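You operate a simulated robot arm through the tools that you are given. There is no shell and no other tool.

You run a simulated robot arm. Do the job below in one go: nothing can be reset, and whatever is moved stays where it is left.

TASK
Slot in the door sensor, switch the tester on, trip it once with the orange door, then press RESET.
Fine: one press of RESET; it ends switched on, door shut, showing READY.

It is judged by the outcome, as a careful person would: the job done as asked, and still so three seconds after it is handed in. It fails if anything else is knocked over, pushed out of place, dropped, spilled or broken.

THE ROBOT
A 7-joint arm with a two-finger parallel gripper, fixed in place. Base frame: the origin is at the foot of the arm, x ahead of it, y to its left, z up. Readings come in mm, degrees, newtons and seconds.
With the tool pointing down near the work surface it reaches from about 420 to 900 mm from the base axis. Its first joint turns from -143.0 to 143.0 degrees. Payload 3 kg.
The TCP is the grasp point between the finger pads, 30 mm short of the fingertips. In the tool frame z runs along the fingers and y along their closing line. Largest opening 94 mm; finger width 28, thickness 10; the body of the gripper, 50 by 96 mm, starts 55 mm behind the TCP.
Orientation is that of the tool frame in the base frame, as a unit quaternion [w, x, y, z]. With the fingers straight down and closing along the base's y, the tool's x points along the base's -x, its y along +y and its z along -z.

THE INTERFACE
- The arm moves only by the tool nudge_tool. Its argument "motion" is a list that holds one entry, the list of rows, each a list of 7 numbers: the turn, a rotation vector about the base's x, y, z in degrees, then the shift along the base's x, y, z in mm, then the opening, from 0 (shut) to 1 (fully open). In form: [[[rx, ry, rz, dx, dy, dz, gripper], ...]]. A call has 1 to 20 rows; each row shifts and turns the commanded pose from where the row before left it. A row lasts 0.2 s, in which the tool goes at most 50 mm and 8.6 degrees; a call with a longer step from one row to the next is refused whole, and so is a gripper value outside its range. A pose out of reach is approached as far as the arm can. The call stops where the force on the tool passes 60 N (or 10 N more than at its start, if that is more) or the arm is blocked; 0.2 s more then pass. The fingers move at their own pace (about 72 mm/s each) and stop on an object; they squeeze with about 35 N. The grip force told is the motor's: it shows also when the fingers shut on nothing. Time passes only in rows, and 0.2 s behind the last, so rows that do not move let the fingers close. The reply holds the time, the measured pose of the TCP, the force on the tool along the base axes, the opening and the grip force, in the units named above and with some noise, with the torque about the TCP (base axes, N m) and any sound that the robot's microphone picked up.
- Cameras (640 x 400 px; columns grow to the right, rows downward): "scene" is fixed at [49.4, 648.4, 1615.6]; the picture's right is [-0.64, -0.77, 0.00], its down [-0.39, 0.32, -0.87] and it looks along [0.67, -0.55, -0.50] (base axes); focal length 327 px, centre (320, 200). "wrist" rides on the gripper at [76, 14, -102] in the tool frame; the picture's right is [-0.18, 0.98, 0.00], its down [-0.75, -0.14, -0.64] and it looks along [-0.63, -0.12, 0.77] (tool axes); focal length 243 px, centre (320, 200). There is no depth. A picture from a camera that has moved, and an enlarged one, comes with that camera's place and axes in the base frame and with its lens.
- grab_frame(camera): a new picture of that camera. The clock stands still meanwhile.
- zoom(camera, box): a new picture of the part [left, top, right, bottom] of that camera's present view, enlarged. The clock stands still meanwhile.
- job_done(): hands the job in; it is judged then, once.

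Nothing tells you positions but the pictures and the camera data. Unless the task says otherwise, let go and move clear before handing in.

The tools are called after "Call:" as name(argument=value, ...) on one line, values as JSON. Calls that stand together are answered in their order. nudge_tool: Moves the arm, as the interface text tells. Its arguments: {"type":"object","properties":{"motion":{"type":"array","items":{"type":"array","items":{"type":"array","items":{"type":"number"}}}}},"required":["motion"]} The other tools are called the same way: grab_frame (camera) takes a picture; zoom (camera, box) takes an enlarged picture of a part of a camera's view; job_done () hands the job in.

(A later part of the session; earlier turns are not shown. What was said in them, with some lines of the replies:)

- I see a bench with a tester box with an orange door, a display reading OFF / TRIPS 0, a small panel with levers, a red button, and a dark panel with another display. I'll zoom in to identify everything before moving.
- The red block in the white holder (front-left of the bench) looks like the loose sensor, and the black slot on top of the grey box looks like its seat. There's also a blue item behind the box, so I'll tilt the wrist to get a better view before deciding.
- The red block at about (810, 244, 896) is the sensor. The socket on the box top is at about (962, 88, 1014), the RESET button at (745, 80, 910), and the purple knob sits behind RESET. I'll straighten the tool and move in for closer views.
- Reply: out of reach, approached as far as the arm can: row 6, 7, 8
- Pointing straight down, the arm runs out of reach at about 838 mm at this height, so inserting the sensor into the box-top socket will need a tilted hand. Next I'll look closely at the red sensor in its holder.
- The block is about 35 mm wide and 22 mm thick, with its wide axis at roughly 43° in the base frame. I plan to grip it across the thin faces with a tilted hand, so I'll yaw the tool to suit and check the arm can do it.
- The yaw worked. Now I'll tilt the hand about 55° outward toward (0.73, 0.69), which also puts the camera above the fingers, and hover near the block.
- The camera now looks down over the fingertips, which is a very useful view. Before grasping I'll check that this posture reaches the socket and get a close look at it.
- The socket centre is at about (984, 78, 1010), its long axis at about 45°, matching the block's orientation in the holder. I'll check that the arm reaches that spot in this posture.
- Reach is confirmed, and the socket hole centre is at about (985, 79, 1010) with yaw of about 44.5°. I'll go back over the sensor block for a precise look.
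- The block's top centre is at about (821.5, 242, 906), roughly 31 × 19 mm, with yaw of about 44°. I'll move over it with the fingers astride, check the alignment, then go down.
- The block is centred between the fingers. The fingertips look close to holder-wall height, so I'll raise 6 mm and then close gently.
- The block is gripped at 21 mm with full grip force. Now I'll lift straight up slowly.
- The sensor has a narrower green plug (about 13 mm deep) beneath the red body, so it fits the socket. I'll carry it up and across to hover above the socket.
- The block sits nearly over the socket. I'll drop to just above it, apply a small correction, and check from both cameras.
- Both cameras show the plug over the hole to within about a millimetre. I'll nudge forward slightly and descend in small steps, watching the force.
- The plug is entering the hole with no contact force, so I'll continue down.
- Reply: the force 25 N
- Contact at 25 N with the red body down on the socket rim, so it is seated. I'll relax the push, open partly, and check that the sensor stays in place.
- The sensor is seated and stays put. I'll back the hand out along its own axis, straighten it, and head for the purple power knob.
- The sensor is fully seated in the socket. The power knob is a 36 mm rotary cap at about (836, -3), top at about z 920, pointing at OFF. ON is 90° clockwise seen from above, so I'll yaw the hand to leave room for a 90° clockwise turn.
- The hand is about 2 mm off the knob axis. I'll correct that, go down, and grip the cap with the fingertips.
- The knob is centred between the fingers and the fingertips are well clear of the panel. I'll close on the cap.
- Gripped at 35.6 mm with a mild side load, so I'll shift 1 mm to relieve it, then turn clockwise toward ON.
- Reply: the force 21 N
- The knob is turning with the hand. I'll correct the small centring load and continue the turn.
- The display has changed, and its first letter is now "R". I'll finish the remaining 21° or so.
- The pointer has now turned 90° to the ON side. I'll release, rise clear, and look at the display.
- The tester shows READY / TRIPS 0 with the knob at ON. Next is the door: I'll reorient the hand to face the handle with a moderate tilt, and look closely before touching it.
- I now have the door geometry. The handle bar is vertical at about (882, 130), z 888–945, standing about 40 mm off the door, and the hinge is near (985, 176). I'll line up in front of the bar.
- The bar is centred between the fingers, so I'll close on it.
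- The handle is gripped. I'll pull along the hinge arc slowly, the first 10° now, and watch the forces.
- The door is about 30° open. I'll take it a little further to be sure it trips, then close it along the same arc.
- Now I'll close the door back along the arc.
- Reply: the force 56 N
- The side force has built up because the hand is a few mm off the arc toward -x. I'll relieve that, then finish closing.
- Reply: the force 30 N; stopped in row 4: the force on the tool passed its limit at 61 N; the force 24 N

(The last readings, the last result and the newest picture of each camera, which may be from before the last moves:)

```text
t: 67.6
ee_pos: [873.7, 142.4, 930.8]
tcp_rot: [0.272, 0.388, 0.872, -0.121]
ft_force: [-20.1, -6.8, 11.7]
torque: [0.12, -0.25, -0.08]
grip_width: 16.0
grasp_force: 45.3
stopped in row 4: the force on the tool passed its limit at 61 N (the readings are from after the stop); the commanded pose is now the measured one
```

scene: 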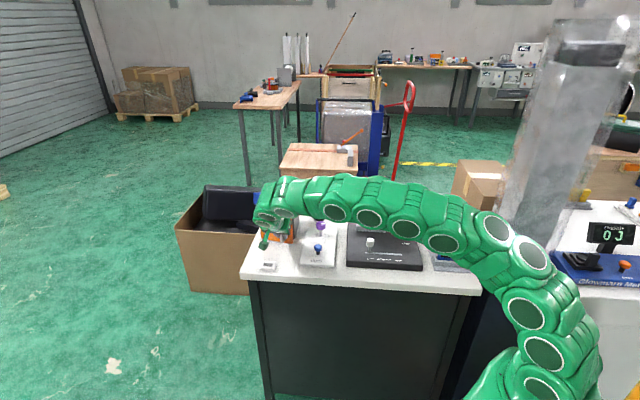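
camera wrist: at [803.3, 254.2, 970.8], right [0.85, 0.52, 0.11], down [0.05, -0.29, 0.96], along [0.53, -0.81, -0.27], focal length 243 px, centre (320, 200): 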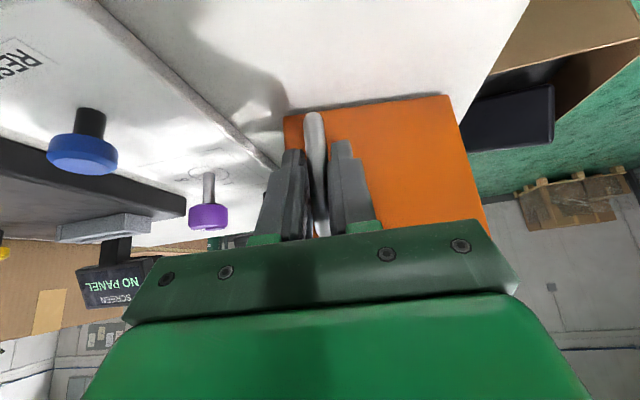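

Call:
grab_frame(camera="wrist")

Call:
zoom(camera="scene", box=[230, 170, 350, 270])

Call:
zoom(camera="wrist", box=[240, 90, 400, 250])

```text
taken
camera wrist: at [803.2, 240.9, 970.9], right [0.83, 0.55, 0.1], down [0.06, -0.28, 0.96], along [0.55, -0.79, -0.27], focal length 243 px, centre (320, 200)
```

wrist: 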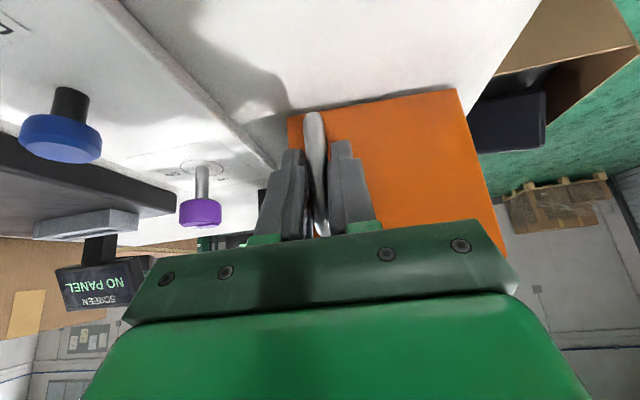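

```text
4.00 times, centred on (290, 220) of scene
camera zoom: at [49.4, 648.4, 1615.6], right [-0.64, -0.77, 0.0], down [-0.39, 0.32, -0.87], along [0.67, -0.55, -0.5], focal length 1308 px, centre (440, 120)
```

zoom: 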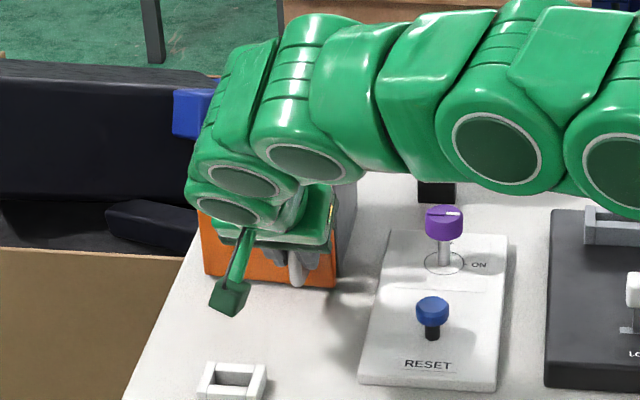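

```text
2.50 times, centred on (320, 170) of wrist
camera zoom: at [803.2, 240.9, 970.9], right [0.83, 0.55, 0.1], down [0.06, -0.28, 0.96], along [0.55, -0.79, -0.27], focal length 606 px, centre (320, 275)
```

zoom: 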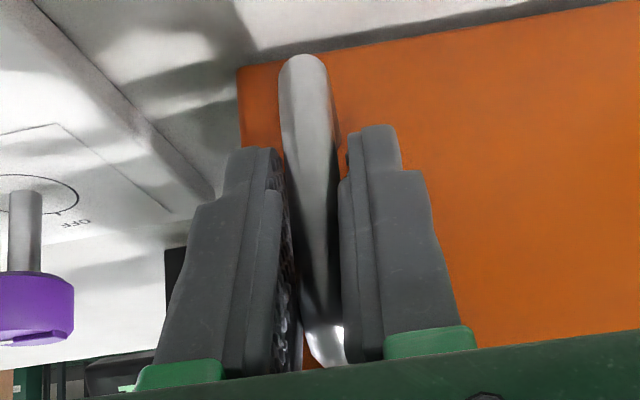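

Call:
nudge_tool(motion=[[[0, 0, 0, 0, 0, 0, 0], [0, 0, 0, 0, 0, 0, 0]]])

```text
t: 68.2
ee_pos: [875.0, 142.6, 930.0]
tcp_rot: [0.273, 0.388, 0.872, -0.122]
ft_force: [-28.5, -10.1, 15.3]
torque: [-0.02, -0.54, -0.22]
grip_width: 15.8
grasp_force: 44.8
```

Call:
nudge_tool(motion=[[[0, 0, 0, -0.7, -0.6, -0.4, 0], [0, 0, 0.8, 0.9, -3, 0, 0], [0, 0, 0, 0, 0, 0, 0]]])

```text
t: 69.0
ee_pos: [876.0, 139.9, 930.3]
tcp_rot: [0.275, 0.381, 0.875, -0.119]
ft_force: [-11.9, -3.8, 22.6]
torque: [0.12, -0.17, -0.02]
grip_width: 15.8
grasp_force: 45.2
```

Call:
nudge_tool(motion=[[[0, 0, 0.8, 1.0, -3, 0.7, 0], [0, 0, 0.8, 1.0, -2, 0, 0], [0, 0, 0, 0, 0, 0, 0]]])

Call:
zoom(camera="scene", box=[240, 200, 320, 260])

```text
t: 69.8
ee_pos: [877.1, 134.4, 930.8]
tcp_rot: [0.276, 0.369, 0.88, -0.115]
ft_force: [15.7, 8.0, 15.5]
torque: [0.03, 0.29, 0.19]
grip_width: 15.7
grasp_force: 44.9
```

```text
6.67 times, centred on (280, 230) of scene
camera zoom: at [49.4, 648.4, 1615.6], right [-0.64, -0.77, 0.0], down [-0.39, 0.32, -0.87], along [0.67, -0.55, -0.5], focal length 2179 px, centre (587, 0)
```

zoom: 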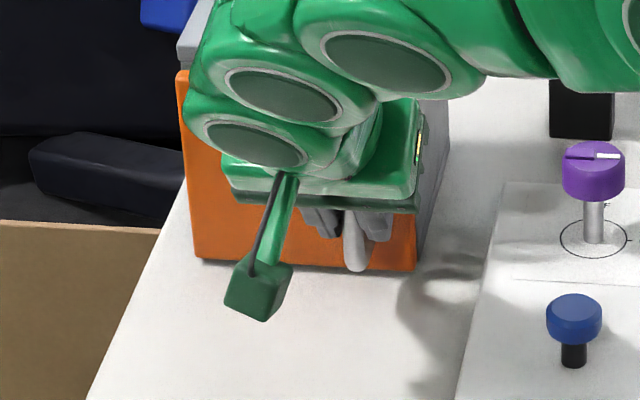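

The hand is almost back at the starting closed position. I'll push gently inward to confirm the door is against its stop.

Call:
nudge_tool(motion=[[[0, 0, 0, 0.6, -0.7, 0.5, 0], [0, 0, 0, 0.5, -0.7, 0, 0], [0, 0, 0, 0, 0, 0, 0]]])

```text
t: 70.6
ee_pos: [876.9, 133.9, 931.7]
tcp_rot: [0.275, 0.369, 0.88, -0.115]
ft_force: [-8.9, 11.1, 14.2]
torque: [-0.15, -0.11, 0.05]
grip_width: 15.7
grasp_force: 44.8
```

The stop pushes back at about 14 N, so the door is shut. I'll open the fingers, back straight out, and check the display.

Call:
nudge_tool(motion=[[[0, 0, 0, 0, 0, 0, 0.3], [0, 0, 0, 0, 0, 0, 0.5], [0, 0, 0, 0, 0, 0, 0.65], [0, 0, 0, 0, 0, 0, 0.65], [0, 0, 0, -10, 10, 0, 0.65], [0, 0, 0, -20, 20, 10, 0.65], [0, 0, 0, -20, 20, 25, 0.65], [0, 0, 0, -20, 20, 40, 0.65], [0, 0, 0, 0, 0, 40, 0.65], [0, 0, 0, 0, 0, 0, 0.65]]])

Call:
grab_frame(camera="wrist")

Call:
zoom(camera="scene", box=[230, 160, 350, 260])

```text
t: 72.8
ee_pos: [805.3, 200.7, 1046.3]
tcp_rot: [0.275, 0.369, 0.88, -0.117]
ft_force: [-0.9, 0.2, 0.5]
torque: [0.02, 0.02, 0.03]
grip_width: 61.2
grasp_force: 0.1
```

```text
taken
camera wrist: at [730.4, 296.1, 1086.8], right [0.81, 0.58, 0.1], down [0.08, -0.28, 0.96], along [0.59, -0.76, -0.27], focal length 243 px, centre (320, 200)
```

wrist: 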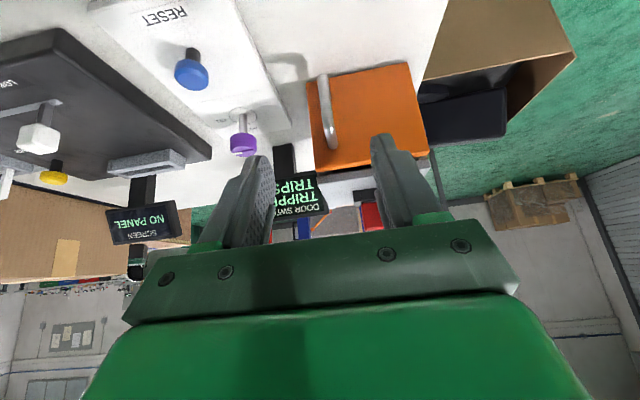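

```text
4.00 times, centred on (290, 210) of scene
camera zoom: at [49.4, 648.4, 1615.6], right [-0.64, -0.77, 0.0], down [-0.39, 0.32, -0.87], along [0.67, -0.55, -0.5], focal length 1308 px, centre (440, 160)
```

zoom: 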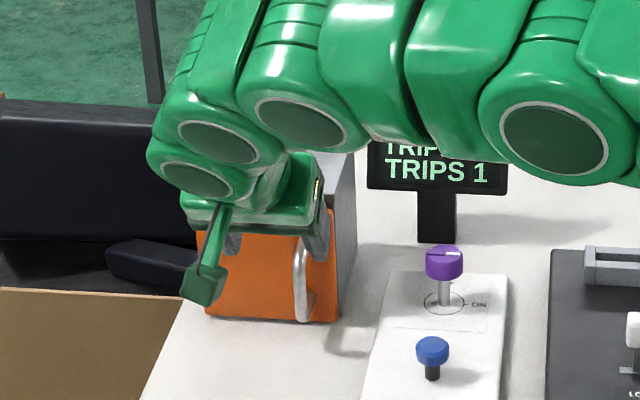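

The display reads TRIPPED / TRIPS 1 and the door looks shut. I'll straighten the hand, close the fingers, and localise the blue RESET button.

Call:
nudge_tool(motion=[[[5, 4.9, 0, -14, -15, 0, 0.4], [5, 4.9, 0, -14, -15, 0, 0.2], [5, 4.9, 0, -14, -15, 0, 0], [5, 4.9, 0, -14, -15, 0, 0], [5, 4.9, 0, -14, -15, 0, 0], [0, 0, 0, 0, -10, 0, 0], [0, 0, 0, 0, 0, 0, 0], [0, 0, 0, 0, 0, 0, 0]]])

Call:
grab_frame(camera="wrist")

Call:
zoom(camera="scene", box=[230, 160, 350, 270])

```text
t: 74.6
ee_pos: [738.2, 117.3, 1047.1]
tcp_rot: [-0.002, 0.387, 0.922, 0.002]
ft_force: [0.3, 0.4, -0.7]
torque: [0.0, 0.02, 0.01]
grip_width: 0.0
grasp_force: 32.9
```

```text
taken
camera wrist: at [693.4, 181.4, 1148.1], right [0.83, 0.56, 0.0], down [0.43, -0.64, 0.64], along [0.36, -0.53, -0.77], focal length 243 px, centre (320, 200)
```

wrist: 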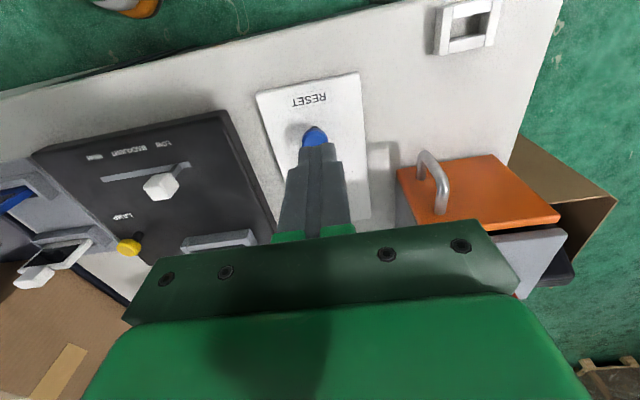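

```text
3.64 times, centred on (290, 215) of scene
camera zoom: at [49.4, 648.4, 1615.6], right [-0.64, -0.77, 0.0], down [-0.39, 0.32, -0.87], along [0.67, -0.55, -0.5], focal length 1189 px, centre (429, 146)
```

zoom: 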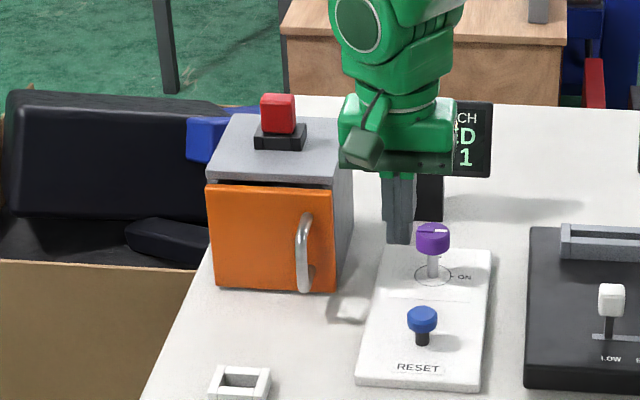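

The RESET cap is at about (758, 74) with its top at about z 893, and its line to the knob matches the panel axis. I'll move the closed fingertips directly above it.

Call:
nudge_tool(motion=[[[0, 0, 0, 10, -22, -10, 0], [0, 0, 0, 9.8, -21.3, -20, 0], [0, 0, 0, 0, 0, -30, 0], [0, 0, 0, 0, 0, -25, 0], [0, 0, 0, 0, 0, 0, 0], [0, 0, 0, 0, 0, 0, 0]]])

Call:
grab_frame(camera="wrist")

Call:
zoom(camera="scene", box=[290, 200, 350, 270])

```text
t: 76.0
ee_pos: [756.9, 75.9, 961.4]
tcp_rot: [-0.002, 0.387, 0.922, 0.002]
ft_force: [-0.1, -0.6, -0.6]
torque: [0.0, -0.01, -0.02]
grip_width: 0.2
grasp_force: 33.0
```

```text
taken
camera wrist: at [713.6, 138.2, 1063.0], right [0.83, 0.56, 0.0], down [0.43, -0.64, 0.64], along [0.36, -0.53, -0.77], focal length 243 px, centre (320, 200)
```

wrist: 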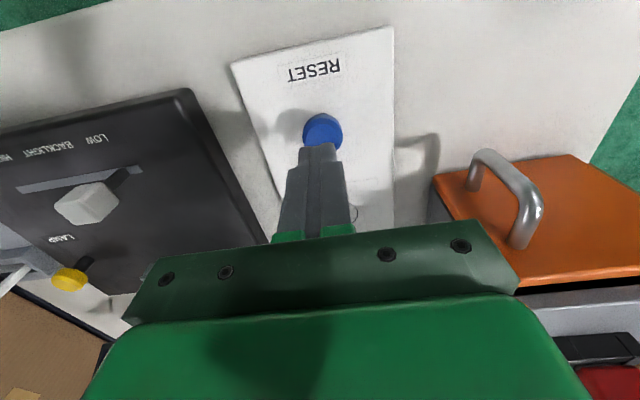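

```text
5.71 times, centred on (320, 235) of scene
camera zoom: at [49.4, 648.4, 1615.6], right [-0.64, -0.77, 0.0], down [-0.39, 0.32, -0.87], along [0.67, -0.55, -0.5], focal length 1868 px, centre (320, 0)
```

zoom: 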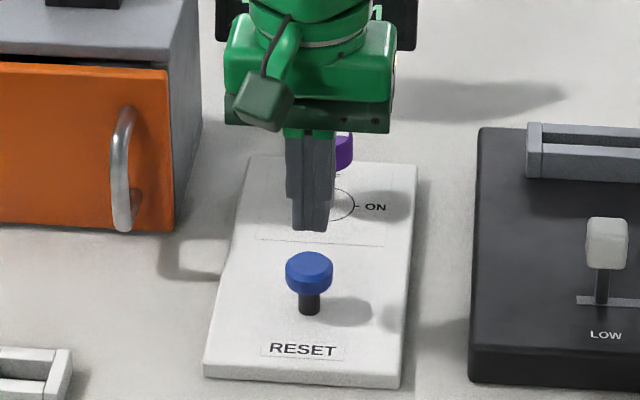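

Call:
nudge_tool(motion=[[[0, 0, 0, 1, -1, -12, 0], [0, 0, 0, 0, 0, -12, 0], [0, 0, 0, 0, 0, -6, 0], [0, 0, 0, 0, 0, 0, 0], [0, 0, 0, 0, 0, 0, 0]]])

Call:
zoom(camera="scene", box=[300, 215, 340, 260])

Call:
zoom(camera="wrist", box=[260, 80, 380, 200])

```text
t: 77.2
ee_pos: [758.3, 74.8, 930.5]
tcp_rot: [-0.002, 0.387, 0.922, 0.001]
ft_force: [0.3, -0.1, -0.1]
torque: [-0.01, -0.02, 0.02]
grip_width: 0.1
grasp_force: 32.8
```

```text
8.89 times, centred on (320, 238) of scene
camera zoom: at [49.4, 648.4, 1615.6], right [-0.64, -0.77, 0.0], down [-0.39, 0.32, -0.87], along [0.67, -0.55, -0.5], focal length 2906 px, centre (320, -133)
```

zoom: 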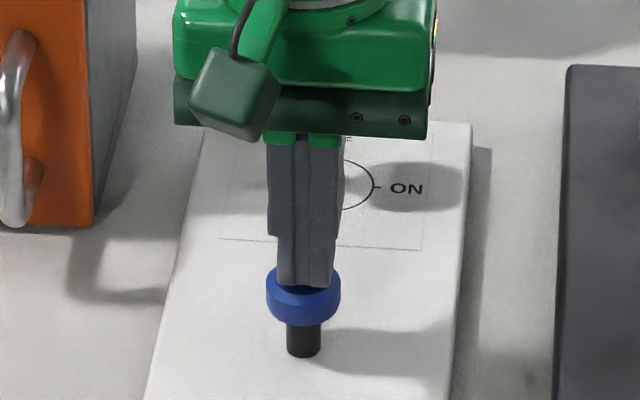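

```text
3.33 times, centred on (320, 140) of wrist
camera zoom: at [714.8, 137.1, 1032.8], right [0.83, 0.56, 0.0], down [0.43, -0.64, 0.64], along [0.36, -0.53, -0.77], focal length 809 px, centre (320, 400)
```

zoom: 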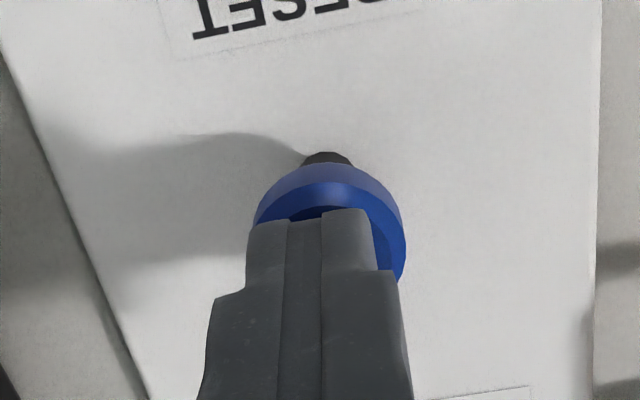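

The tip is just above the cap and centred. Now a slow press, watching the force.

Call:
nudge_tool(motion=[[[0, 0, 0, 0, 0, -2, 0], [0, 0, 0, 0, 0, -2, 0], [0, 0, 0, 0, 0, -2, 0], [0, 0, 0, 0, 0, -1.5, 0], [0, 0, 0, 0, 0, 0, 0]]])

Call:
zoom(camera="scene", box=[290, 180, 350, 260])

```text
t: 78.4
ee_pos: [758.3, 73.9, 921.8]
tcp_rot: [-0.001, 0.387, 0.922, 0.003]
ft_force: [-1.0, 2.4, 2.7]
torque: [0.05, -0.02, 0.0]
grip_width: 0.1
grasp_force: 33.0
heard: click
```

```text
5.00 times, centred on (320, 220) of scene
camera zoom: at [49.4, 648.4, 1615.6], right [-0.64, -0.77, 0.0], down [-0.39, 0.32, -0.87], along [0.67, -0.55, -0.5], focal length 1634 px, centre (320, 100)
```

zoom: 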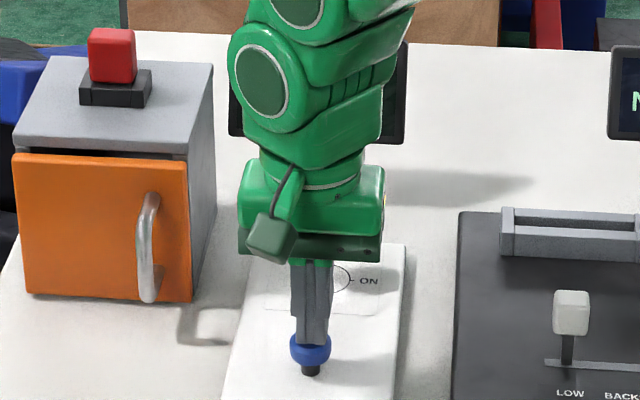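

A click was heard, so that's the single press. I'll lift straight up and move clear to see the display.

Call:
nudge_tool(motion=[[[0, 0, 0, 0, 0, 20, 0], [0, 0, 0, 0, 0, 40, 0], [0, 0, 0, 0, 0, 40, 0], [0, 0, 0, -40, 0, 25, 0], [0, 0, 0, -45, -10, 10, 0], [0, 0, 0, -45, -15, 0, 0], [0, 0, 0, -45, -15, 0, 0], [0, 0, 0, 0, 0, 0, 0.3], [0, 0, 0, 0, 0, 0, 0.3]]])

Call:
grab_frame(camera="scene")

Call:
zoom(camera="scene", box=[240, 170, 360, 270])

```text
t: 80.4
ee_pos: [584.6, 34.9, 1058.0]
tcp_rot: [-0.001, 0.387, 0.922, 0.001]
ft_force: [0.3, 0.6, -0.2]
torque: [0.03, 0.02, 0.0]
grip_width: 28.4
grasp_force: 0.1
```

```text
taken
```

scene: 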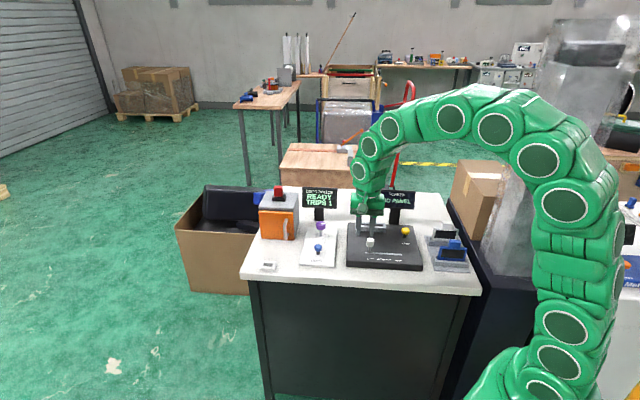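

```text
4.00 times, centred on (300, 220) of scene
camera zoom: at [49.4, 648.4, 1615.6], right [-0.64, -0.77, 0.0], down [-0.39, 0.32, -0.87], along [0.67, -0.55, -0.5], focal length 1308 px, centre (400, 120)
```

zoom: 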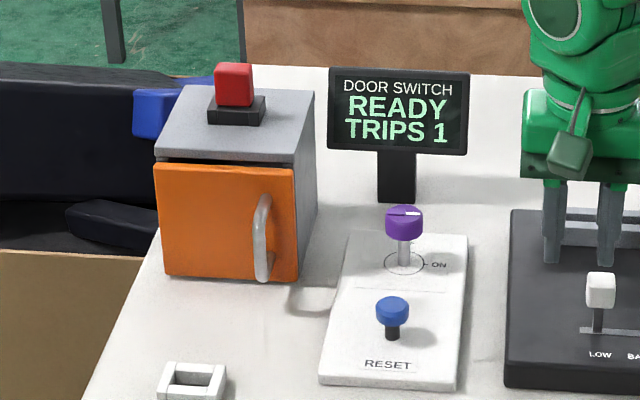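

The tester shows READY / TRIPS 1. I'll take one closer look at the door to confirm it's fully shut.

Call:
zoom(camera="scene", box=[240, 180, 320, 245])

Call:
zoom(camera="scene", box=[285, 205, 320, 245])

```text
6.15 times, centred on (280, 212) of scene
camera zoom: at [49.4, 648.4, 1615.6], right [-0.64, -0.77, 0.0], down [-0.39, 0.32, -0.87], along [0.67, -0.55, -0.5], focal length 2012 px, centre (566, 123)
```

zoom: 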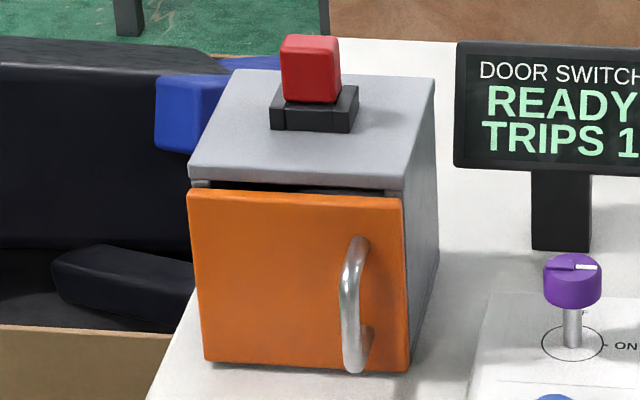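

```text
10.00 times, centred on (302, 225) of scene
camera zoom: at [49.4, 648.4, 1615.6], right [-0.64, -0.77, 0.0], down [-0.39, 0.32, -0.87], along [0.67, -0.55, -0.5], focal length 3269 px, centre (495, -50)
```

zoom: 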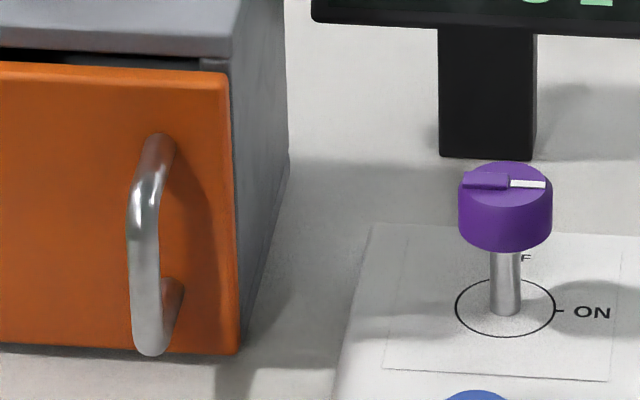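

The door corners line up with the very first picture, so it is fully shut. The sensor is seated, the knob is on ON, the display reads READY / TRIPS 1, and the arm is clear with nothing else disturbed, so I'm handing the job in.

Call:
job_done()

```text
The job is handed in.
```

The job is done and handed in; the tester shows READY with TRIPS 1.

- **Sensor:** the red door sensor is seated in the socket on top of the box.
- **Power:** the purple knob is turned to ON.
- **Trip:** I pulled the orange door open to about 38° and shut it again. The display read TRIPPED / TRIPS 1. On the way back the arm hit its force limit once and stopped. I eased it off and finished closing gently, and the shut door lines up with its starting position in the picture.
- **RESET:** I pressed it once and heard one click.

Nothing else looks moved or knocked over in the last pictures, and the arm is clear of the bench items.
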